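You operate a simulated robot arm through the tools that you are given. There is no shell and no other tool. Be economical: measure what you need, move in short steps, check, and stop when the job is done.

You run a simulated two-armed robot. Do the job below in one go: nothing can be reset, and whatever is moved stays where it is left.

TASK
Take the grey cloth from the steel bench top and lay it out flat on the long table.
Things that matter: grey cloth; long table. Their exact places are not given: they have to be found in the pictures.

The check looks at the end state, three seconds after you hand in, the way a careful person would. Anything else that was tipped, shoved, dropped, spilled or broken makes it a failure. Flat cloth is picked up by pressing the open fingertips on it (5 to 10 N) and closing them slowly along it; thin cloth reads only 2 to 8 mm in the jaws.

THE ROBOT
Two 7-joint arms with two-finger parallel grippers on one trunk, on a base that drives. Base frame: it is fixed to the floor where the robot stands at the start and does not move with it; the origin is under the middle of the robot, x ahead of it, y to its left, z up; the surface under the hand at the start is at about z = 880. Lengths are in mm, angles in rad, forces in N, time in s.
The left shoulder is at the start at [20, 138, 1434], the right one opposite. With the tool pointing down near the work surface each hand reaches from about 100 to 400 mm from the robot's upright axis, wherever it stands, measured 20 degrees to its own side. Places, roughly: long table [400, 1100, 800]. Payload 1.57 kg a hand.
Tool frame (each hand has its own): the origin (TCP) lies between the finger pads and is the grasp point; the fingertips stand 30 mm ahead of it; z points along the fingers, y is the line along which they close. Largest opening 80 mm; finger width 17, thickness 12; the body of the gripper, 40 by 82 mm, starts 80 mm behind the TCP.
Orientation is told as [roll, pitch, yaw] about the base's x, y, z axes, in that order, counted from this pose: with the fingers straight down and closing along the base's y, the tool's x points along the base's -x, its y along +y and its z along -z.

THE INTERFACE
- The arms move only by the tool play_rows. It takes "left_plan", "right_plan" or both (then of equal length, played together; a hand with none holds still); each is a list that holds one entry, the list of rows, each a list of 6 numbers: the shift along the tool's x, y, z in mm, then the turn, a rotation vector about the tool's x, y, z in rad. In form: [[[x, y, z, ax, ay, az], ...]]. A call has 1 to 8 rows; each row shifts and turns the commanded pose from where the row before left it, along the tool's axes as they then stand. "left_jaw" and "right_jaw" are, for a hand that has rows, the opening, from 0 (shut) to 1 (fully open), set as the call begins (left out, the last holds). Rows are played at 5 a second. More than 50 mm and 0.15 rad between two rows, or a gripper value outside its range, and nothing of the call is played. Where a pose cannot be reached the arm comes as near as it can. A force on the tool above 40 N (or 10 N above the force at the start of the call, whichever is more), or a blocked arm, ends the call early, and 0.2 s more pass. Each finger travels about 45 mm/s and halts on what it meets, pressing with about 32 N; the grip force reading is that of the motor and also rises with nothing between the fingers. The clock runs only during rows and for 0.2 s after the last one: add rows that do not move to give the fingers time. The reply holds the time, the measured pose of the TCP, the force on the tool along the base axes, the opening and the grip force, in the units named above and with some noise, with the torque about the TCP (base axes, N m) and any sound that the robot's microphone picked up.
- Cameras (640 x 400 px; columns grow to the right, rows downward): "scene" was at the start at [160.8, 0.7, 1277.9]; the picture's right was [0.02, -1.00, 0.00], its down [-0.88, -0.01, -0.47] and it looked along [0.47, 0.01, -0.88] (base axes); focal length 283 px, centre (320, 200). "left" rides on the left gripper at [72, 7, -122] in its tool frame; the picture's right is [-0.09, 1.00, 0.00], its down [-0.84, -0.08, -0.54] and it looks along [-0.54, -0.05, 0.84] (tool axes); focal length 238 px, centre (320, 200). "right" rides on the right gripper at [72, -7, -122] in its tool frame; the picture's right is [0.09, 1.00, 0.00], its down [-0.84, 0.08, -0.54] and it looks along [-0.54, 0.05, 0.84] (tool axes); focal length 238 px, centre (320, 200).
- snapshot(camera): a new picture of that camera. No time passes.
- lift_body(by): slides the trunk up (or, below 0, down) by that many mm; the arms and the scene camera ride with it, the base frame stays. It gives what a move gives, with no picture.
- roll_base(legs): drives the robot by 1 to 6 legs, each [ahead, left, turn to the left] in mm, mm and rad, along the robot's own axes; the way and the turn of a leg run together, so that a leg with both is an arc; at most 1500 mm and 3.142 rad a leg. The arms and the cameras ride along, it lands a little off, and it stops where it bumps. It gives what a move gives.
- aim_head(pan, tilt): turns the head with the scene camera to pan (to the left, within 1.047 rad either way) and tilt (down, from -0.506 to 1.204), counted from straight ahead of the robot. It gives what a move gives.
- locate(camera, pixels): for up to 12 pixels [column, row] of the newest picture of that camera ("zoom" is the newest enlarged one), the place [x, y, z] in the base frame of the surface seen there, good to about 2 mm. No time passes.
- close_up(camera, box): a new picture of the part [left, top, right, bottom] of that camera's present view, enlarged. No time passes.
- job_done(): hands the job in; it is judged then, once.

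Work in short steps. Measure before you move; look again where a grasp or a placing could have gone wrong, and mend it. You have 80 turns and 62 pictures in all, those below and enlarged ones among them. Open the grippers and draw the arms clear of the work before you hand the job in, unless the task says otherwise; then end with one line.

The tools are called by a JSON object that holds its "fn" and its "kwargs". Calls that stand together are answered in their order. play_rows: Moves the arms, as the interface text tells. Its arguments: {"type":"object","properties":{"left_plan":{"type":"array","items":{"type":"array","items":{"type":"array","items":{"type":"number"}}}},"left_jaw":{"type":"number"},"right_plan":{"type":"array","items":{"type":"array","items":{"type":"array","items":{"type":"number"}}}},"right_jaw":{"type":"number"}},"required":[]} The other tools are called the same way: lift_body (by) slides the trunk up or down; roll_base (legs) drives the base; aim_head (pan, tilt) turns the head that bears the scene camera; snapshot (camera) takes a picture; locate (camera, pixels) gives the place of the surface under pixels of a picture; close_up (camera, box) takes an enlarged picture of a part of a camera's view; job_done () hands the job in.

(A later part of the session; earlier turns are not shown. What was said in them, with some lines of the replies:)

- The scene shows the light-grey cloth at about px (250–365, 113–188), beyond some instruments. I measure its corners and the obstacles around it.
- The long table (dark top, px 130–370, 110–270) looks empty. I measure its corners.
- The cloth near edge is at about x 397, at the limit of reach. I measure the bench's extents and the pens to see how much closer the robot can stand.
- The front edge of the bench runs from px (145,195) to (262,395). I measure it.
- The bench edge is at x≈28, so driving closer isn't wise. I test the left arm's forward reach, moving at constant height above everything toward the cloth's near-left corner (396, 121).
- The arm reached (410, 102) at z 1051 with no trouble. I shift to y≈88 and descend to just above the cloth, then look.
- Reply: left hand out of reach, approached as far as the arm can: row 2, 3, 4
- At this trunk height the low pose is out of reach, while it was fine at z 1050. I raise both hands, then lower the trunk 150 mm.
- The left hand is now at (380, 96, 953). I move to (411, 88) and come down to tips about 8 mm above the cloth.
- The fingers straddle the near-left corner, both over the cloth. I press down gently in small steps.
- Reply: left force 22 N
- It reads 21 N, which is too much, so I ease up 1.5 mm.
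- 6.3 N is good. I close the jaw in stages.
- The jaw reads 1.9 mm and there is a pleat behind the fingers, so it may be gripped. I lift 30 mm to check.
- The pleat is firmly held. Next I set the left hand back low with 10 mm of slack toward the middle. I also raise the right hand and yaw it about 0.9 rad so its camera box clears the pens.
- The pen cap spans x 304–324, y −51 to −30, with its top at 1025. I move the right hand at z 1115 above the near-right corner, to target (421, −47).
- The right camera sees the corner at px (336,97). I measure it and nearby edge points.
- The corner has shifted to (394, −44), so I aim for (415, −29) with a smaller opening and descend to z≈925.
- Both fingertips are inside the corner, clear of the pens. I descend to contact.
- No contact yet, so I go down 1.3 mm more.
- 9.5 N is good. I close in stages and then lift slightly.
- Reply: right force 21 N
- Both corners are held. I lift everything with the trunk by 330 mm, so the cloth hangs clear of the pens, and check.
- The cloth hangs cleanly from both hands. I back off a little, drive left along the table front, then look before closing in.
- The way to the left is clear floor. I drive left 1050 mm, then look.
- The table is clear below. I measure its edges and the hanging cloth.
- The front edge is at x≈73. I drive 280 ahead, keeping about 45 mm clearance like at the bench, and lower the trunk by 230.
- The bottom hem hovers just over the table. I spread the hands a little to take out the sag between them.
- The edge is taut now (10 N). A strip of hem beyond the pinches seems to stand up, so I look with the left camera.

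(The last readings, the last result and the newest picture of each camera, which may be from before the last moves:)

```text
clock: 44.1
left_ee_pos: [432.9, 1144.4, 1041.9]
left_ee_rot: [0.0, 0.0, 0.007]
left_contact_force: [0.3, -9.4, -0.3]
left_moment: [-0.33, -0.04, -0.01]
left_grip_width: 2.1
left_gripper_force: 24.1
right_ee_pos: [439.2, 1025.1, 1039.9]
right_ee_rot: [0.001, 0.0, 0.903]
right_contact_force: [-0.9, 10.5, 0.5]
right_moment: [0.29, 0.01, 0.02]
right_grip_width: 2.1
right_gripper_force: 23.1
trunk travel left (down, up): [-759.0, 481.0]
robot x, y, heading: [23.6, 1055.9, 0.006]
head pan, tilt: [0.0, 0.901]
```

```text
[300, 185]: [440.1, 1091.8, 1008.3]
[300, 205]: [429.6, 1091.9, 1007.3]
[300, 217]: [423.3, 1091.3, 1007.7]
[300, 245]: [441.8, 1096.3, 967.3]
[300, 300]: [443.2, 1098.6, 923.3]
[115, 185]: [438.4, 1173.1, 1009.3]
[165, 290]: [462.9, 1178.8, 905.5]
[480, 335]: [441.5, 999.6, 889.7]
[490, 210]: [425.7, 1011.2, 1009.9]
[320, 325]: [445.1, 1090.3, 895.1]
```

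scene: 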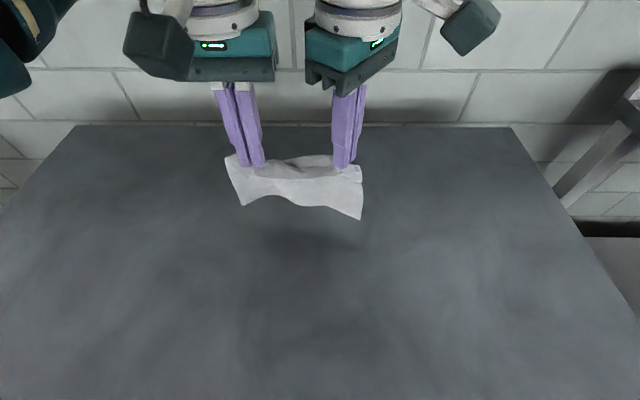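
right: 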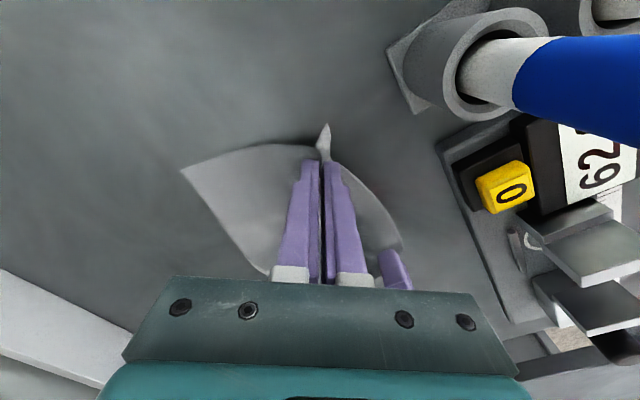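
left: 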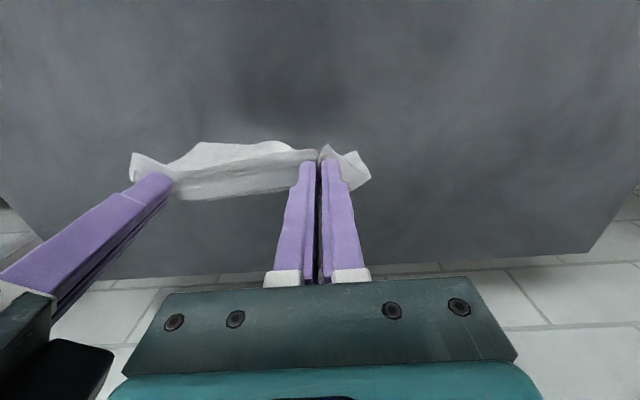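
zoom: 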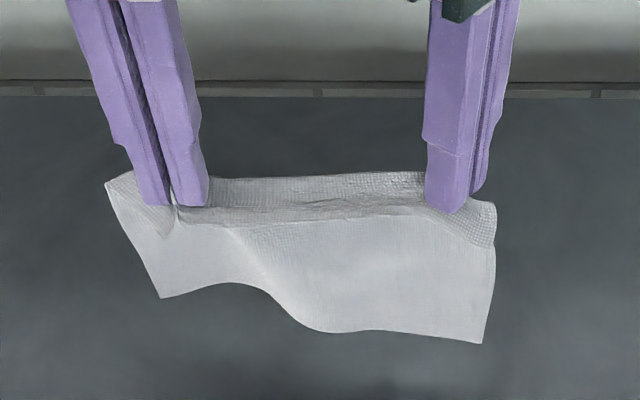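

The hem strip lies on the robot side and the body hangs below it, with the bottom hem at z 890–905. I relax the tension slightly and lower 42 mm until the hem touches.

{"fn": "play_rows", "kwargs": {"left_plan": [[[0, -1.5, 7, 0, 0, 0], [0, 0, 9, 0, 0, 0], [0, 0, 9, 0, 0, 0], [0, 0, 9, 0, 0, 0], [0, 0, 9, 0, 0, 0], [0, 0, 0, 0, 0, 0], [0, 0, 0, 0, 0, 0]]], "right_plan": [[[-1.2, 0.9, 5, 0, 0, 0], [0, 0, 9, 0, 0, 0], [0, 0, 9, 0, 0, 0], [0, 0, 9, 0, 0, 0], [0, 0, 9, 0, 0, 0], [0, 0, 0, 0, 0, 0], [0, 0, 0, 0, 0, 0]]]}}

{"fn": "play_rows", "kwargs": {"left_plan": [[[8, 0, 8, 0, 0, 0], [8, 0, 8, 0, 0, 0], [8, 0, 8, 0, 0, 0], [8, 0, 8, 0, 0, 0], [8, 0, 8, 0, 0, 0], [8, 0, 8, 0, 0, 0], [0, 0, 0, 0, 0, 0]]], "right_plan": [[[5, 6.25, 8, 0, 0, 0], [5, 6.25, 8, 0, 0, 0], [5, 6.25, 8, 0, 0, 0], [5, 6.25, 8, 0, 0, 0], [5, 6.25, 8, 0, 0, 0], [5, 6.25, 8, 0, 0, 0], [0, 0, 0, 0, 0, 0]]]}}

{"fn": "snapshot", "kwargs": {"camera": "scene"}}

```text
clock: 45.7
left_ee_pos: [433.5, 1143.7, 999.0]
left_ee_rot: [0.001, 0.0, 0.011]
left_contact_force: [0.0, -5.8, -0.8]
left_moment: [-0.24, -0.01, -0.03]
left_grip_width: 2.1
left_gripper_force: 23.9
right_ee_pos: [438.2, 1026.8, 997.9]
right_ee_rot: [-0.001, 0.0, 0.905]
right_contact_force: [-1.2, 6.9, -0.3]
right_moment: [0.25, 0.02, -0.01]
right_grip_width: 1.5
right_gripper_force: 23.6
trunk travel left (down, up): [-759.0, 481.0]
robot x, y, heading: [23.6, 1057.1, 0.01]
head pan, tilt: [0.0, 0.901]
```

```text
clock: 47.3
left_ee_pos: [385.3, 1144.8, 951.8]
left_ee_rot: [0.001, 0.0, 0.007]
left_contact_force: [0.0, -7.2, 1.0]
left_moment: [-0.24, -0.03, 0.0]
left_grip_width: 2.2
left_gripper_force: 24.2
right_ee_pos: [391.6, 1024.9, 950.8]
right_ee_rot: [0.0, 0.0, 0.904]
right_contact_force: [-0.8, 7.0, -1.1]
right_moment: [0.26, 0.0, 0.03]
right_grip_width: 1.6
right_gripper_force: 23.4
trunk travel left (down, up): [-759.0, 481.0]
robot x, y, heading: [20.4, 1058.3, 0.006]
head pan, tilt: [0.0, 0.901]
```

```text
35 pictures are left
```

scene: 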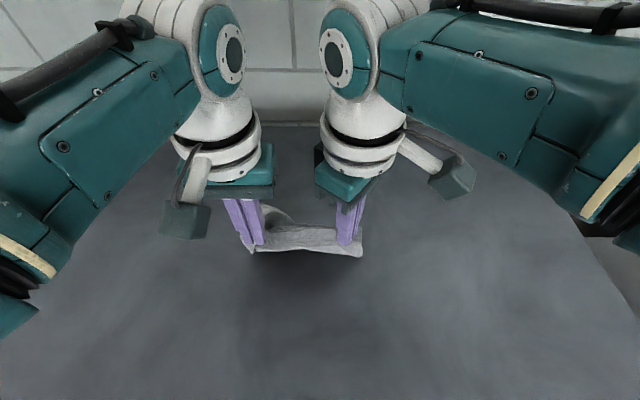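

The lower part is laying away from the robot as intended. I continue down and back to the table, ending just above contact.

{"fn": "play_rows", "kwargs": {"left_plan": [[[9, 0, 9, 0, 0, 0], [9, 0, 9, 0, 0, 0], [9, 0, 9, 0, 0, 0], [9, 0, 9, 0, 0, 0], [9, 0, 9, 0, 0, 0], [9, 0, 9, 0, 0, 0], [9, 0, 9, 0, 0, 0], [7, 0, 3, 0, 0, 0]]], "right_plan": [[[5.6, 7.05, 9, 0, 0, 0], [5.6, 7.05, 9, 0, 0, 0], [5.6, 7.05, 9, 0, 0, 0], [5.6, 7.05, 9, 0, 0, 0], [5.6, 7.05, 9, 0, 0, 0], [5.6, 7.05, 9, 0, 0, 0], [5.6, 7.05, 9, 0, 0, 0], [4.35, 5.5, 2, 0, 0, 0]]]}}

{"fn": "snapshot", "kwargs": {"camera": "scene"}}

{"fn": "snapshot", "kwargs": {"camera": "left"}}

```text
clock: 49.1
left_ee_pos: [315.2, 1142.3, 886.4]
left_ee_rot: [0.0, 0.001, 0.007]
left_contact_force: [0.1, -7.5, -0.4]
left_moment: [-0.21, 0.03, 0.0]
left_grip_width: 2.1
left_gripper_force: 23.8
right_ee_pos: [321.4, 1024.6, 885.2]
right_ee_rot: [0.001, -0.001, 0.904]
right_contact_force: [0.0, 6.7, 0.7]
right_moment: [0.22, 0.02, -0.02]
right_grip_width: 1.9
right_gripper_force: 23.5
trunk travel left (down, up): [-759.0, 481.0]
robot x, y, heading: [22.2, 1055.9, 0.009]
head pan, tilt: [0.0, 0.901]
```

```text
34 pictures are left
```

scene: 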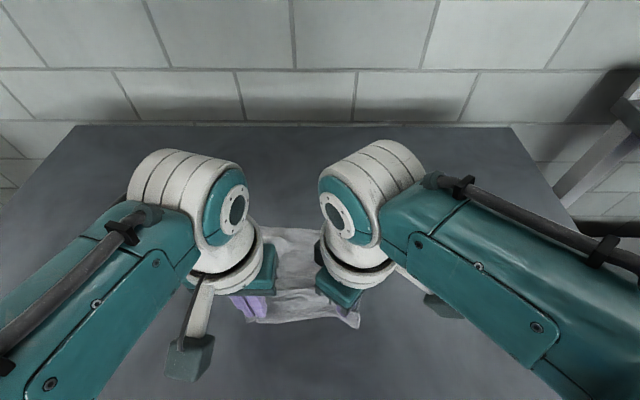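

```text
33 pictures are left
```

left: 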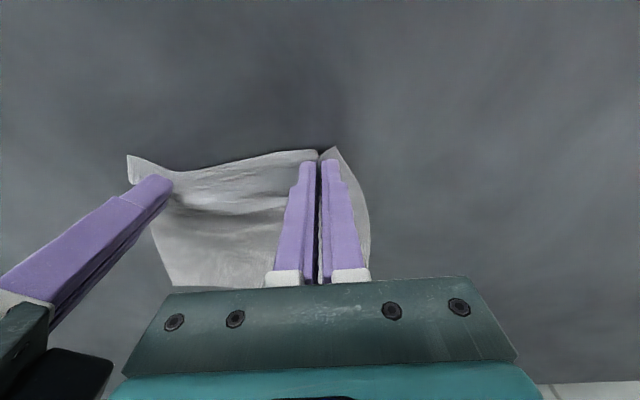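

The cloth is nearly laid. I drag 20 mm toward the robot to straighten it while coming down to light contact.

{"fn": "play_rows", "kwargs": {"left_plan": [[[5, 0, 1, 0, 0, 0], [5, 0, 1, 0, 0, 0], [5, 0, 1, 0, 0, 0], [5, 0, 1, 0, 0, 0], [0, 0, 1, 0, 0, 0], [0, 0, 0.8, 0, 0, 0], [0, 0, 0, 0, 0, 0]]], "right_plan": [[[3.1, 3.9, 0.8, 0, 0, 0], [3.1, 3.9, 0.8, 0, 0, 0], [3.1, 3.9, 0.8, 0, 0, 0], [3.1, 3.9, 0.8, 0, 0, 0], [0, 0, 0.8, 0, 0, 0], [0, 0, 0.6, 0, 0, 0], [0, 0, 0, 0, 0, 0]]]}}

```text
clock: 50.7
left_ee_pos: [298.6, 1142.6, 881.4]
left_ee_rot: [0.0, -0.004, 0.009]
left_contact_force: [-5.8, -4.2, 36.9]
left_moment: [-0.09, 0.32, 0.0]
left_grip_width: 2.4
left_gripper_force: 24.2
right_ee_pos: [304.6, 1024.3, 881.7]
right_ee_rot: [-0.001, -0.001, 0.905]
right_contact_force: [-1.0, 4.8, 5.9]
right_moment: [0.17, 0.01, 0.07]
right_grip_width: 1.7
right_gripper_force: 23.8
trunk travel left (down, up): [-759.0, 481.0]
robot x, y, heading: [22.6, 1056.8, 0.009]
head pan, tilt: [0.0, 0.901]
```

The left hand presses 37 N, so I ease it up 1.8 mm.

{"fn": "play_rows", "kwargs": {"left_plan": [[[0, 0, -1.8, 0, 0, 0], [0, 0, 0, 0, 0, 0]]]}}

```text
clock: 51.3
left_ee_pos: [297.0, 1144.2, 881.9]
left_ee_rot: [0.001, -0.003, 0.009]
left_contact_force: [1.5, -4.7, 13.1]
left_moment: [-0.15, 0.05, -0.03]
left_grip_width: 2.2
left_gripper_force: 23.4
right_ee_pos: [303.3, 1026.2, 880.9]
right_ee_rot: [-0.001, -0.003, 0.904]
right_contact_force: [-2.0, 4.5, 7.9]
right_moment: [0.17, 0.07, -0.03]
right_grip_width: 1.6
right_gripper_force: 23.6
trunk travel left (down, up): [-759.0, 481.0]
robot x, y, heading: [25.8, 1060.5, 0.011]
head pan, tilt: [0.0, 0.901]
```

Both hands are pressing lightly. I open in stages while moving each hand outward by half the opening, which spreads the pleats instead of pushing the middle.

{"fn": "play_rows", "kwargs": {"left_plan": [[[0, 4, -0.5, 0, 0, 0], [0, 0, 0, 0, 0, 0]]], "left_jaw": 0.1, "right_plan": [[[0, -4, 0, 0, 0, 0], [0, 0, 0, 0, 0, 0]]], "right_jaw": 0.1}}

{"fn": "play_rows", "kwargs": {"left_plan": [[[0, 4, 0, 0, 0, 0], [0, 0, 0, 0, 0, 0]]], "left_jaw": 0.2, "right_plan": [[[0, -4, 0, 0, 0, 0], [0, 0, 0, 0, 0, 0]]], "right_jaw": 0.2}}

{"fn": "play_rows", "kwargs": {"left_plan": [[[0, 4, 0, 0, 0, 0], [0, 0, 0, 0, 0, 0]]], "left_jaw": 0.3, "right_plan": [[[0, -4, 0, 0, 0, 0], [0, 0, 0, 0, 0, 0]]], "right_jaw": 0.3}}

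{"fn": "snapshot", "kwargs": {"camera": "left"}}

```text
clock: 51.9
left_ee_pos: [294.3, 1147.7, 882.1]
left_ee_rot: [0.001, 0.002, 0.008]
left_contact_force: [0.2, 0.0, 1.1]
left_moment: [-0.03, 0.03, -0.02]
left_grip_width: 8.2
left_gripper_force: 0.1
right_ee_pos: [305.7, 1024.0, 880.9]
right_ee_rot: [-0.001, -0.001, 0.901]
right_contact_force: [-0.9, 1.2, 12.2]
right_moment: [0.09, 0.06, 0.0]
right_grip_width: 8.9
right_gripper_force: 0.4
trunk travel left (down, up): [-759.0, 481.0]
robot x, y, heading: [25.1, 1055.3, 0.014]
head pan, tilt: [0.0, 0.901]
```

```text
clock: 52.5
left_ee_pos: [295.8, 1151.2, 881.0]
left_ee_rot: [-0.002, 0.0, 0.009]
left_contact_force: [0.3, 0.7, 0.2]
left_moment: [-0.01, 0.02, 0.01]
left_grip_width: 16.2
left_gripper_force: 0.0
right_ee_pos: [308.1, 1020.9, 880.7]
right_ee_rot: [0.0, -0.002, 0.903]
right_contact_force: [-0.2, 1.8, 13.3]
right_moment: [0.05, 0.12, 0.02]
right_grip_width: 16.0
right_gripper_force: 0.0
trunk travel left (down, up): [-759.0, 481.0]
robot x, y, heading: [27.1, 1057.4, 0.007]
head pan, tilt: [0.0, 0.901]
```

```text
clock: 53.1
left_ee_pos: [296.2, 1155.3, 881.6]
left_ee_rot: [0.0, -0.001, 0.008]
left_contact_force: [0.1, 0.2, -0.2]
left_moment: [-0.02, 0.01, 0.01]
left_grip_width: 23.8
left_gripper_force: 0.0
right_ee_pos: [312.4, 1017.3, 881.8]
right_ee_rot: [0.001, -0.002, 0.904]
right_contact_force: [-2.2, 1.4, 15.5]
right_moment: [0.05, 0.14, 0.0]
right_grip_width: 23.1
right_gripper_force: 0.1
trunk travel left (down, up): [-759.0, 481.0]
robot x, y, heading: [26.3, 1056.5, 0.015]
head pan, tilt: [0.0, 0.901]
```

```text
32 pictures are left
```

left: 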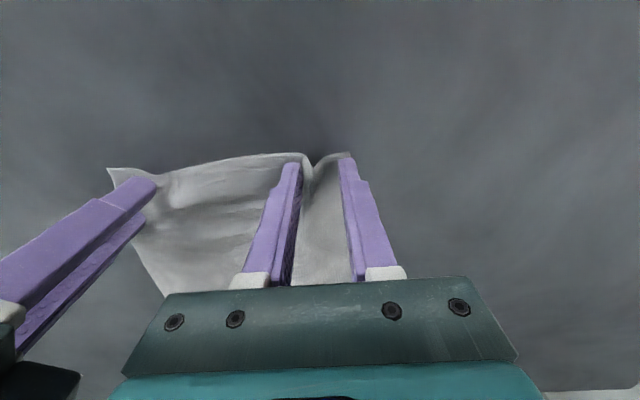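

The pleat is loosening. I raise both hands straight up and retract them to inspect.

{"fn": "play_rows", "kwargs": {"left_plan": [[[0, 0, -10, 0, 0, 0], [0, 0, -30, 0, 0, 0], [0, 0, -45, 0, 0, 0], [0, 0, -45, 0, 0, 0], [0, 45, -10, 0, 0, 0], [0, 45, 0, 0, 0, 0], [0, 45, 0, 0, 0, 0], [0, 0, 0, 0, 0, 0]]], "right_plan": [[[0, 0, -10, 0, 0, 0], [0, 0, -30, 0, 0, 0], [0, 0, -45, 0, 0, 0], [0, 0, -45, 0, 0, 0], [35, -28, -10, 0, 0, 0], [35, -28, 0, 0, 0, 0], [35, -28, 0, 0, 0, 0], [0, 0, 0, 0, 0, 0]]]}}

{"fn": "snapshot", "kwargs": {"camera": "scene"}}

```text
clock: 54.9
left_ee_pos: [293.7, 1289.3, 1020.6]
left_ee_rot: [-0.002, -0.002, 0.009]
left_contact_force: [-0.9, -0.3, 0.4]
left_moment: [-0.01, 0.03, 0.02]
left_grip_width: 24.0
left_gripper_force: 0.1
right_ee_pos: [310.9, 882.8, 1023.1]
right_ee_rot: [-0.001, 0.0, 0.902]
right_contact_force: [0.3, 1.4, 0.3]
right_moment: [0.02, 0.0, 0.0]
right_grip_width: 24.0
right_gripper_force: 0.2
trunk travel left (down, up): [-759.0, 481.0]
robot x, y, heading: [21.5, 1061.3, 0.009]
head pan, tilt: [0.0, 0.901]
```

```text
31 pictures are left
```

scene: 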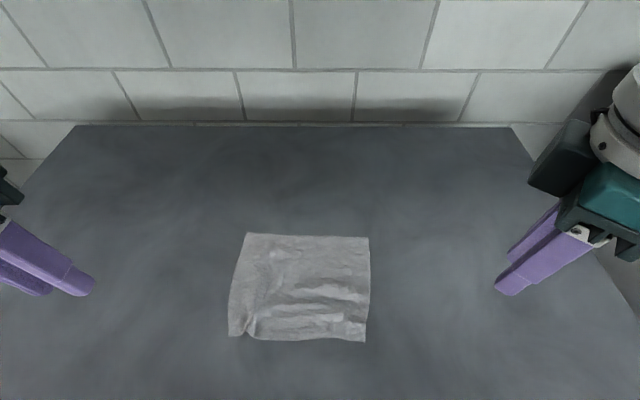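

Excellent: the cloth is nearly flat, with small creases. I look closer and measure.

{"fn": "close_up", "kwargs": {"camera": "scene", "box": [210, 220, 390, 350]}}

{"fn": "locate", "kwargs": {"camera": "scene", "pixels": [[246, 236], [367, 239], [364, 339], [231, 333], [245, 325], [250, 335], [300, 280], [330, 290], [320, 312], [275, 255], [270, 318], [345, 320]]}}

```text
3.08 times, centred on (300, 285) of scene
```

zoom: 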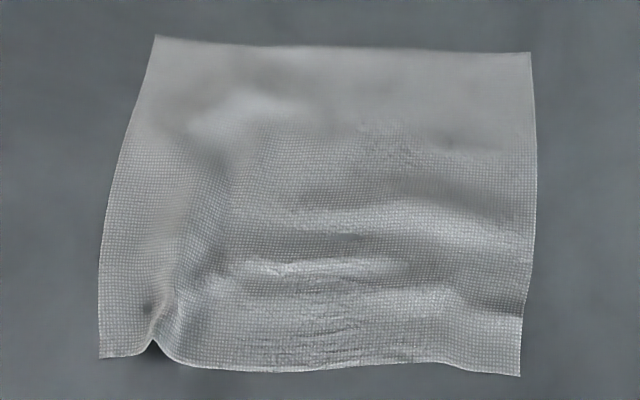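

```text
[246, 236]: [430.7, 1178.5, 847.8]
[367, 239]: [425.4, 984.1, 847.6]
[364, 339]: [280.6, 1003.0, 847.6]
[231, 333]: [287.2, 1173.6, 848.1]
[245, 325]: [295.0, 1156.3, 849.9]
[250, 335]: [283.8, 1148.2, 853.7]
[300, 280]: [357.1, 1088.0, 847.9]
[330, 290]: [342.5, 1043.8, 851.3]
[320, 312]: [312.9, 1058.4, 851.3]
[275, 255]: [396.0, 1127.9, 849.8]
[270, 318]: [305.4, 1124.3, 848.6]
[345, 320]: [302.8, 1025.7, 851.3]
```

The size is about 194×147 mm and the heights are within ~5 mm. A small pleat remains near the near-left corner (y≈1148), and the near edge is about 24 mm short. I'll press closed fingertips on both near corners and draw them outward.

{"fn": "play_rows", "kwargs": {"left_plan": [[[-1.5, -31, 0, 0, 0, 0], [-1.5, -32, 0, 0, 0, 0], [-1.5, -32, 0, 0, 0, 0], [-1.5, -31, 0, 0, 0, 0], [0, 0, 45, 0, 0, 0], [0, 0, 45, 0, 0, 0], [0, 0, 40, 0, 0, 0], [0, 0, 0, 0, 0, 0]]], "left_jaw": 0.0, "right_plan": [[[-24.9, 23.8, 0, 0, 0, 0], [-24.9, 23.8, 0, 0, 0, 0], [-24.9, 23.8, 0, 0, 0, 0], [-24.9, 23.8, 0, 0, 0, 0], [0, 0, 45, 0, 0, 0], [0, 0, 45, 0, 0, 0], [0, 0, 42, 0, 0, 0], [0, 0, 0, 0, 0, 0]]], "right_jaw": 0.0}}

{"fn": "snapshot", "kwargs": {"camera": "left"}}

```text
clock: 56.7
left_ee_pos: [303.3, 1171.0, 889.2]
left_ee_rot: [0.012, 0.002, 0.011]
left_contact_force: [0.5, 0.3, -0.2]
left_moment: [0.01, 0.0, -0.01]
left_grip_width: 0.1
left_gripper_force: 21.4
right_ee_pos: [299.9, 1020.2, 889.6]
right_ee_rot: [0.0, 0.0, 0.905]
right_contact_force: [-0.3, 0.6, -0.8]
right_moment: [0.02, -0.01, 0.0]
right_grip_width: 0.1
right_gripper_force: 21.4
trunk travel left (down, up): [-759.0, 481.0]
robot x, y, heading: [22.4, 1058.4, 0.008]
head pan, tilt: [0.0, 0.901]
```

```text
29 pictures are left
```

left: 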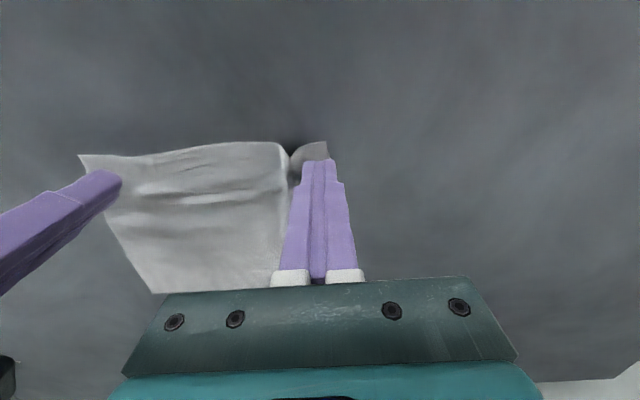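

The left hand is 8 mm too far out. I correct that and lower both to light contact.

{"fn": "play_rows", "kwargs": {"left_plan": [[[2, -8, 0, 0, 0, 0], [0, 0, 5, 0, 0, 0], [0, 0, 2.8, 0, 0, 0], [0, 0, 0, 0, 0, 0]]], "right_plan": [[[0, 0, 0, 0, 0, 0], [0, 0, 5, 0, 0, 0], [0, 0, 3.3, 0, 0, 0], [0, 0, 0, 0, 0, 0]]]}}

```text
clock: 57.7
left_ee_pos: [300.4, 1163.7, 882.0]
left_ee_rot: [0.016, -0.002, 0.011]
left_contact_force: [-0.5, -0.9, -0.6]
left_moment: [-0.01, -0.01, -0.01]
left_grip_width: 0.0
left_gripper_force: 20.8
right_ee_pos: [300.2, 1020.6, 881.3]
right_ee_rot: [0.001, -0.002, 0.904]
right_contact_force: [-1.8, 0.0, 6.6]
right_moment: [0.01, 0.06, 0.0]
right_grip_width: 0.0
right_gripper_force: 21.6
trunk travel left (down, up): [-759.0, 481.0]
robot x, y, heading: [24.3, 1059.6, 0.009]
head pan, tilt: [0.0, 0.901]
```

The right hand reads 6.6 N and the left has no contact yet, so I lower the left 1.4 mm.

{"fn": "play_rows", "kwargs": {"left_plan": [[[0, 0, 0.8, 0, 0, 0], [0, 0, 0.6, 0, 0, 0], [0, 0, 0, 0, 0, 0]]]}}

```text
clock: 58.5
left_ee_pos: [299.6, 1163.9, 881.6]
left_ee_rot: [0.012, 0.001, 0.006]
left_contact_force: [1.3, -0.4, 2.3]
left_moment: [0.0, -0.01, 0.0]
left_grip_width: 0.0
left_gripper_force: 21.4
right_ee_pos: [301.2, 1021.4, 880.8]
right_ee_rot: [-0.001, 0.001, 0.904]
right_contact_force: [-2.0, 0.1, 10.6]
right_moment: [-0.03, 0.11, -0.03]
right_grip_width: 0.2
right_gripper_force: 21.4
trunk travel left (down, up): [-759.0, 481.0]
robot x, y, heading: [19.2, 1053.7, 0.01]
head pan, tilt: [0.0, 0.901]
```

I add a touch of left pressure, draw both corners outward 11 mm, then 6 mm toward the robot.

{"fn": "play_rows", "kwargs": {"left_plan": [[[0, 0, 0.5, 0, 0, 0], [0, 3, 0, 0, 0, 0], [0, 3, 0, 0, 0, 0], [0, 3, 0, 0, 0, 0], [0, 2, 0, 0, 0, 0], [3, 0, 0, 0, 0, 0], [3, 0, 0, 0, 0, 0], [0, 0, 0, 0, 0, 0]]], "right_plan": [[[0, 0, 0, 0, 0, 0], [2.35, -1.86, 0, 0, 0, 0], [2.35, -1.86, 0, 0, 0, 0], [2.35, -1.86, 0, 0, 0, 0], [1.6, -1.25, 0, 0, 0, 0], [1.86, 2.35, 0, 0, 0, 0], [1.86, 2.35, 0, 0, 0, 0], [0, 0, 0, 0, 0, 0]]]}}

{"fn": "snapshot", "kwargs": {"camera": "left"}}

```text
clock: 60.3
left_ee_pos: [294.4, 1166.0, 880.5]
left_ee_rot: [-0.003, -0.001, 0.006]
left_contact_force: [-0.6, 0.1, 0.3]
left_moment: [0.02, 0.0, 0.01]
left_grip_width: 0.0
left_gripper_force: 21.3
right_ee_pos: [294.8, 1008.8, 881.4]
right_ee_rot: [-0.003, 0.001, 0.902]
right_contact_force: [1.9, 0.5, 12.4]
right_moment: [0.04, 0.01, 0.02]
right_grip_width: 0.2
right_gripper_force: 21.3
trunk travel left (down, up): [-759.0, 481.0]
robot x, y, heading: [24.9, 1059.3, 0.007]
head pan, tilt: [0.0, 0.901]
```

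```text
28 pictures are left
```

left: 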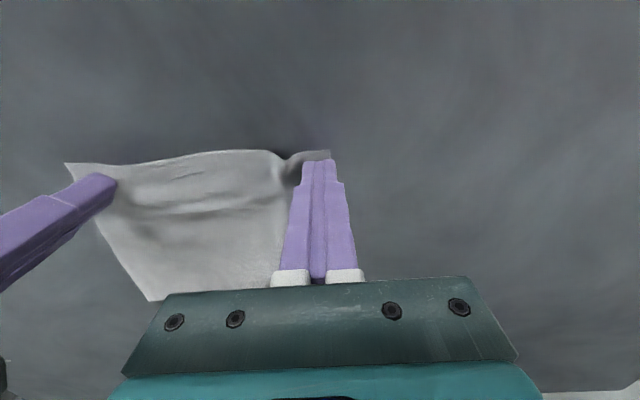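

The right side drew out well; the left only slid 2 mm with no pressure. Holding the right, I press the left about 1 mm more.

{"fn": "play_rows", "kwargs": {"left_plan": [[[0, 0, 0.6, 0, 0, 0], [0, 0, 0.4, 0, 0, 0], [0, 0, 0, 0, 0, 0]]]}}

```text
clock: 61.1
left_ee_pos: [295.0, 1165.4, 881.6]
left_ee_rot: [0.001, -0.002, 0.009]
left_contact_force: [-0.6, -0.2, 1.2]
left_moment: [0.01, -0.02, 0.0]
left_grip_width: 0.1
left_gripper_force: 21.2
right_ee_pos: [294.6, 1009.2, 880.3]
right_ee_rot: [-0.002, 0.001, 0.904]
right_contact_force: [2.4, -0.3, 12.9]
right_moment: [-0.01, 0.01, 0.0]
right_grip_width: 0.0
right_gripper_force: 21.2
trunk travel left (down, up): [-759.0, 481.0]
robot x, y, heading: [28.0, 1055.8, 0.014]
head pan, tilt: [0.0, 0.901]
```

{"fn": "play_rows", "kwargs": {"left_plan": [[[0, 0, 0.6, 0, 0, 0], [0, 0, 0.4, 0, 0, 0], [0, 0, 0, 0, 0, 0]]]}}

```text
clock: 61.9
left_ee_pos: [294.6, 1166.1, 881.5]
left_ee_rot: [-0.001, -0.003, 0.01]
left_contact_force: [-4.6, -0.5, 27.3]
left_moment: [0.0, 0.19, -0.03]
left_grip_width: 0.0
left_gripper_force: 21.0
right_ee_pos: [293.6, 1009.3, 880.8]
right_ee_rot: [-0.002, 0.001, 0.904]
right_contact_force: [0.8, -1.4, 8.4]
right_moment: [-0.03, 0.0, -0.02]
right_grip_width: 0.1
right_gripper_force: 21.4
trunk travel left (down, up): [-759.0, 481.0]
robot x, y, heading: [23.1, 1056.8, 0.011]
head pan, tilt: [0.0, 0.901]
```

The left hand went to 27 N, a firm contact. I ease up 0.7 mm and draw it outward and slightly back.

{"fn": "play_rows", "kwargs": {"left_plan": [[[0, 0, -0.7, 0, 0, 0], [0, 2.5, 0, 0, 0, 0], [0, 2.5, 0, 0, 0, 0], [0, 2.5, 0, 0, 0, 0], [1, 2.5, 0, 0, 0, 0], [2, 1, 0, 0, 0, 0], [0, 0, 0, 0, 0, 0]]]}}

{"fn": "snapshot", "kwargs": {"camera": "left"}}

```text
clock: 63.5
left_ee_pos: [290.7, 1177.1, 880.5]
left_ee_rot: [-0.001, -0.001, 0.008]
left_contact_force: [1.3, -2.6, 9.8]
left_moment: [-0.03, -0.02, 0.02]
left_grip_width: 0.0
left_gripper_force: 21.5
right_ee_pos: [295.3, 1009.2, 880.3]
right_ee_rot: [-0.002, -0.003, 0.905]
right_contact_force: [-1.2, 0.3, 11.1]
right_moment: [0.03, 0.09, 0.01]
right_grip_width: 0.0
right_gripper_force: 21.2
trunk travel left (down, up): [-759.0, 481.0]
robot x, y, heading: [26.5, 1056.1, 0.01]
head pan, tilt: [0.0, 0.901]
```

```text
27 pictures are left
```

left: 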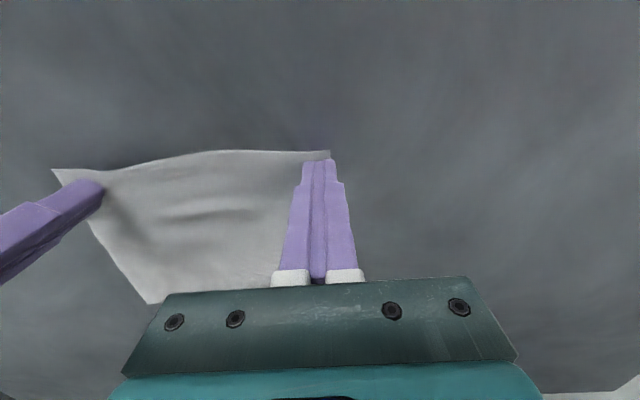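

The pleat is gone. I lift both hands straight up and out, opening them once clear, and inspect.

{"fn": "play_rows", "kwargs": {"left_plan": [[[0, 0, -10, 0, 0, 0], [0, 0, -30, 0, 0, 0], [0, 0, -45, 0, 0, 0], [0, 0, -45, 0, 0, 0], [0, 45, -10, 0, 0, 0], [0, 45, 0, 0, 0, 0], [0, 35, 0, 0, 0, 0], [0, 0, 0, 0, 0, 0]]], "right_plan": [[[0, 0, -10, 0, 0, 0], [0, 0, -30, 0, 0, 0], [0, 0, -45, 0, 0, 0], [0, 0, -45, 0, 0, 0], [35, -28, -10, 0, 0, 0], [35, -28, 0, 0, 0, 0], [35, -28, 0, 0, 0, 0], [0, 0, 0, 0, 0, 0]]]}}

{"fn": "close_up", "kwargs": {"camera": "scene", "box": [210, 220, 390, 350]}}

{"fn": "locate", "kwargs": {"camera": "zoom", "pixels": [[158, 42], [525, 58], [520, 370], [100, 350], [200, 130], [300, 215], [320, 265], [420, 210], [450, 300], [180, 300], [300, 340], [400, 150]]}}

```text
clock: 65.3
left_ee_pos: [290.2, 1301.0, 1017.3]
left_ee_rot: [0.0, -0.001, 0.007]
left_contact_force: [-0.1, 0.3, -0.7]
left_moment: [-0.03, -0.02, -0.03]
left_grip_width: 0.1
left_gripper_force: 21.6
right_ee_pos: [293.1, 873.0, 1019.6]
right_ee_rot: [0.0, 0.0, 0.905]
right_contact_force: [-0.5, 0.3, -0.2]
right_moment: [0.0, -0.01, -0.01]
right_grip_width: 0.5
right_gripper_force: 21.3
trunk travel left (down, up): [-759.0, 481.0]
robot x, y, heading: [20.7, 1056.3, 0.008]
head pan, tilt: [0.0, 0.901]
```

```text
3.08 times, centred on (300, 285) of scene
```

zoom: 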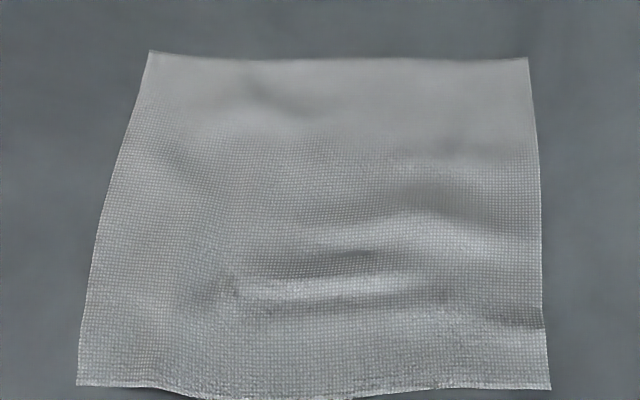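

```text
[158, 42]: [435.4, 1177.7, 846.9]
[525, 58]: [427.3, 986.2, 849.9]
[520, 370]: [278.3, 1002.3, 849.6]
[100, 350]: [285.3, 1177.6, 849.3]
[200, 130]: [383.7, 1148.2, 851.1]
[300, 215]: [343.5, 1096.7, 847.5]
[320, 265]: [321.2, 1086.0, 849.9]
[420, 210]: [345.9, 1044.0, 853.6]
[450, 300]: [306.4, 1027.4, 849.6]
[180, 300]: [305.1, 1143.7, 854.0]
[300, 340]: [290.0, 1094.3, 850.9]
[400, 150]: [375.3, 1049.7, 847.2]
```

The cloth now measures about 192×155 mm, with only ripples of a few mm. I open the grippers, draw the arms higher, and take a last look.

{"fn": "play_rows", "kwargs": {"left_plan": [[[0, 0, -45, 0, 0, 0], [0, 0, -45, 0, 0, 0], [0, 0, -45, 0, 0, 0], [0, 0, 0, 0, 0, 0]]], "left_jaw": 1.0, "right_plan": [[[0, 0, -45, 0, 0, 0], [0, 0, -45, 0, 0, 0], [0, 0, -45, 0, 0, 0], [0, 0, 0, 0, 0, 0]]], "right_jaw": 1.0}}

{"fn": "snapshot", "kwargs": {"camera": "scene"}}

{"fn": "close_up", "kwargs": {"camera": "scene", "box": [210, 240, 390, 370]}}

```text
clock: 66.3
left_ee_pos: [332.6, 1348.7, 1087.6]
left_ee_rot: [0.025, -0.003, 0.02]
left_contact_force: [0.2, 0.2, 0.1]
left_moment: [0.01, -0.03, -0.02]
left_grip_width: 80.2
left_gripper_force: 0.0
left hand out of reach, approached as far as the arm can: row 1, 2, 3
right_ee_pos: [296.3, 873.9, 1157.6]
right_ee_rot: [-0.004, 0.002, 0.903]
right_contact_force: [0.0, -0.4, -0.8]
right_moment: [0.02, -0.04, -0.02]
right_grip_width: 80.0
right_gripper_force: 0.1
trunk travel left (down, up): [-759.0, 481.0]
robot x, y, heading: [24.5, 1054.9, 0.006]
head pan, tilt: [0.0, 0.901]
```

```text
25 pictures are left
```

scene: 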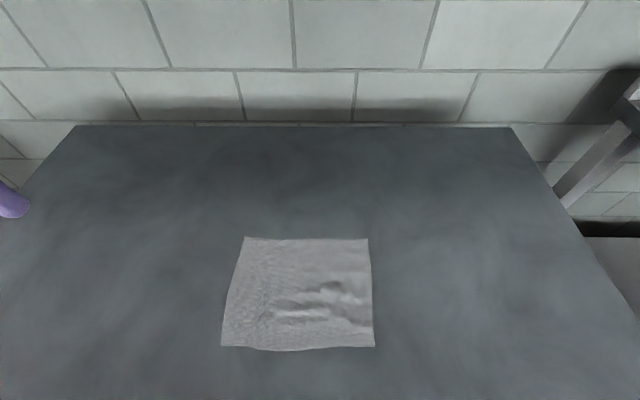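

```text
3.08 times, centred on (300, 305) of scene
```

zoom: 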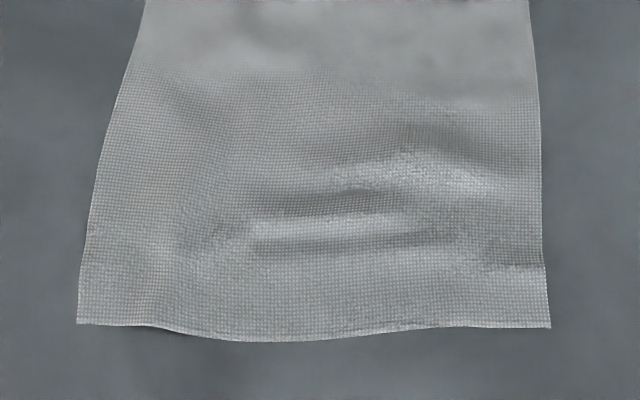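

The cloth lies spread and unfolded on the long table, with grippers open and arms clear. I hand the job in.

{"fn": "job_done", "kwargs": {}}

```text
The job is handed in.
```

The grey cloth is on the long table, spread to about 192 × 155 mm with all four corners out and only ripples of a few millimetres left; I saw nothing else moved.
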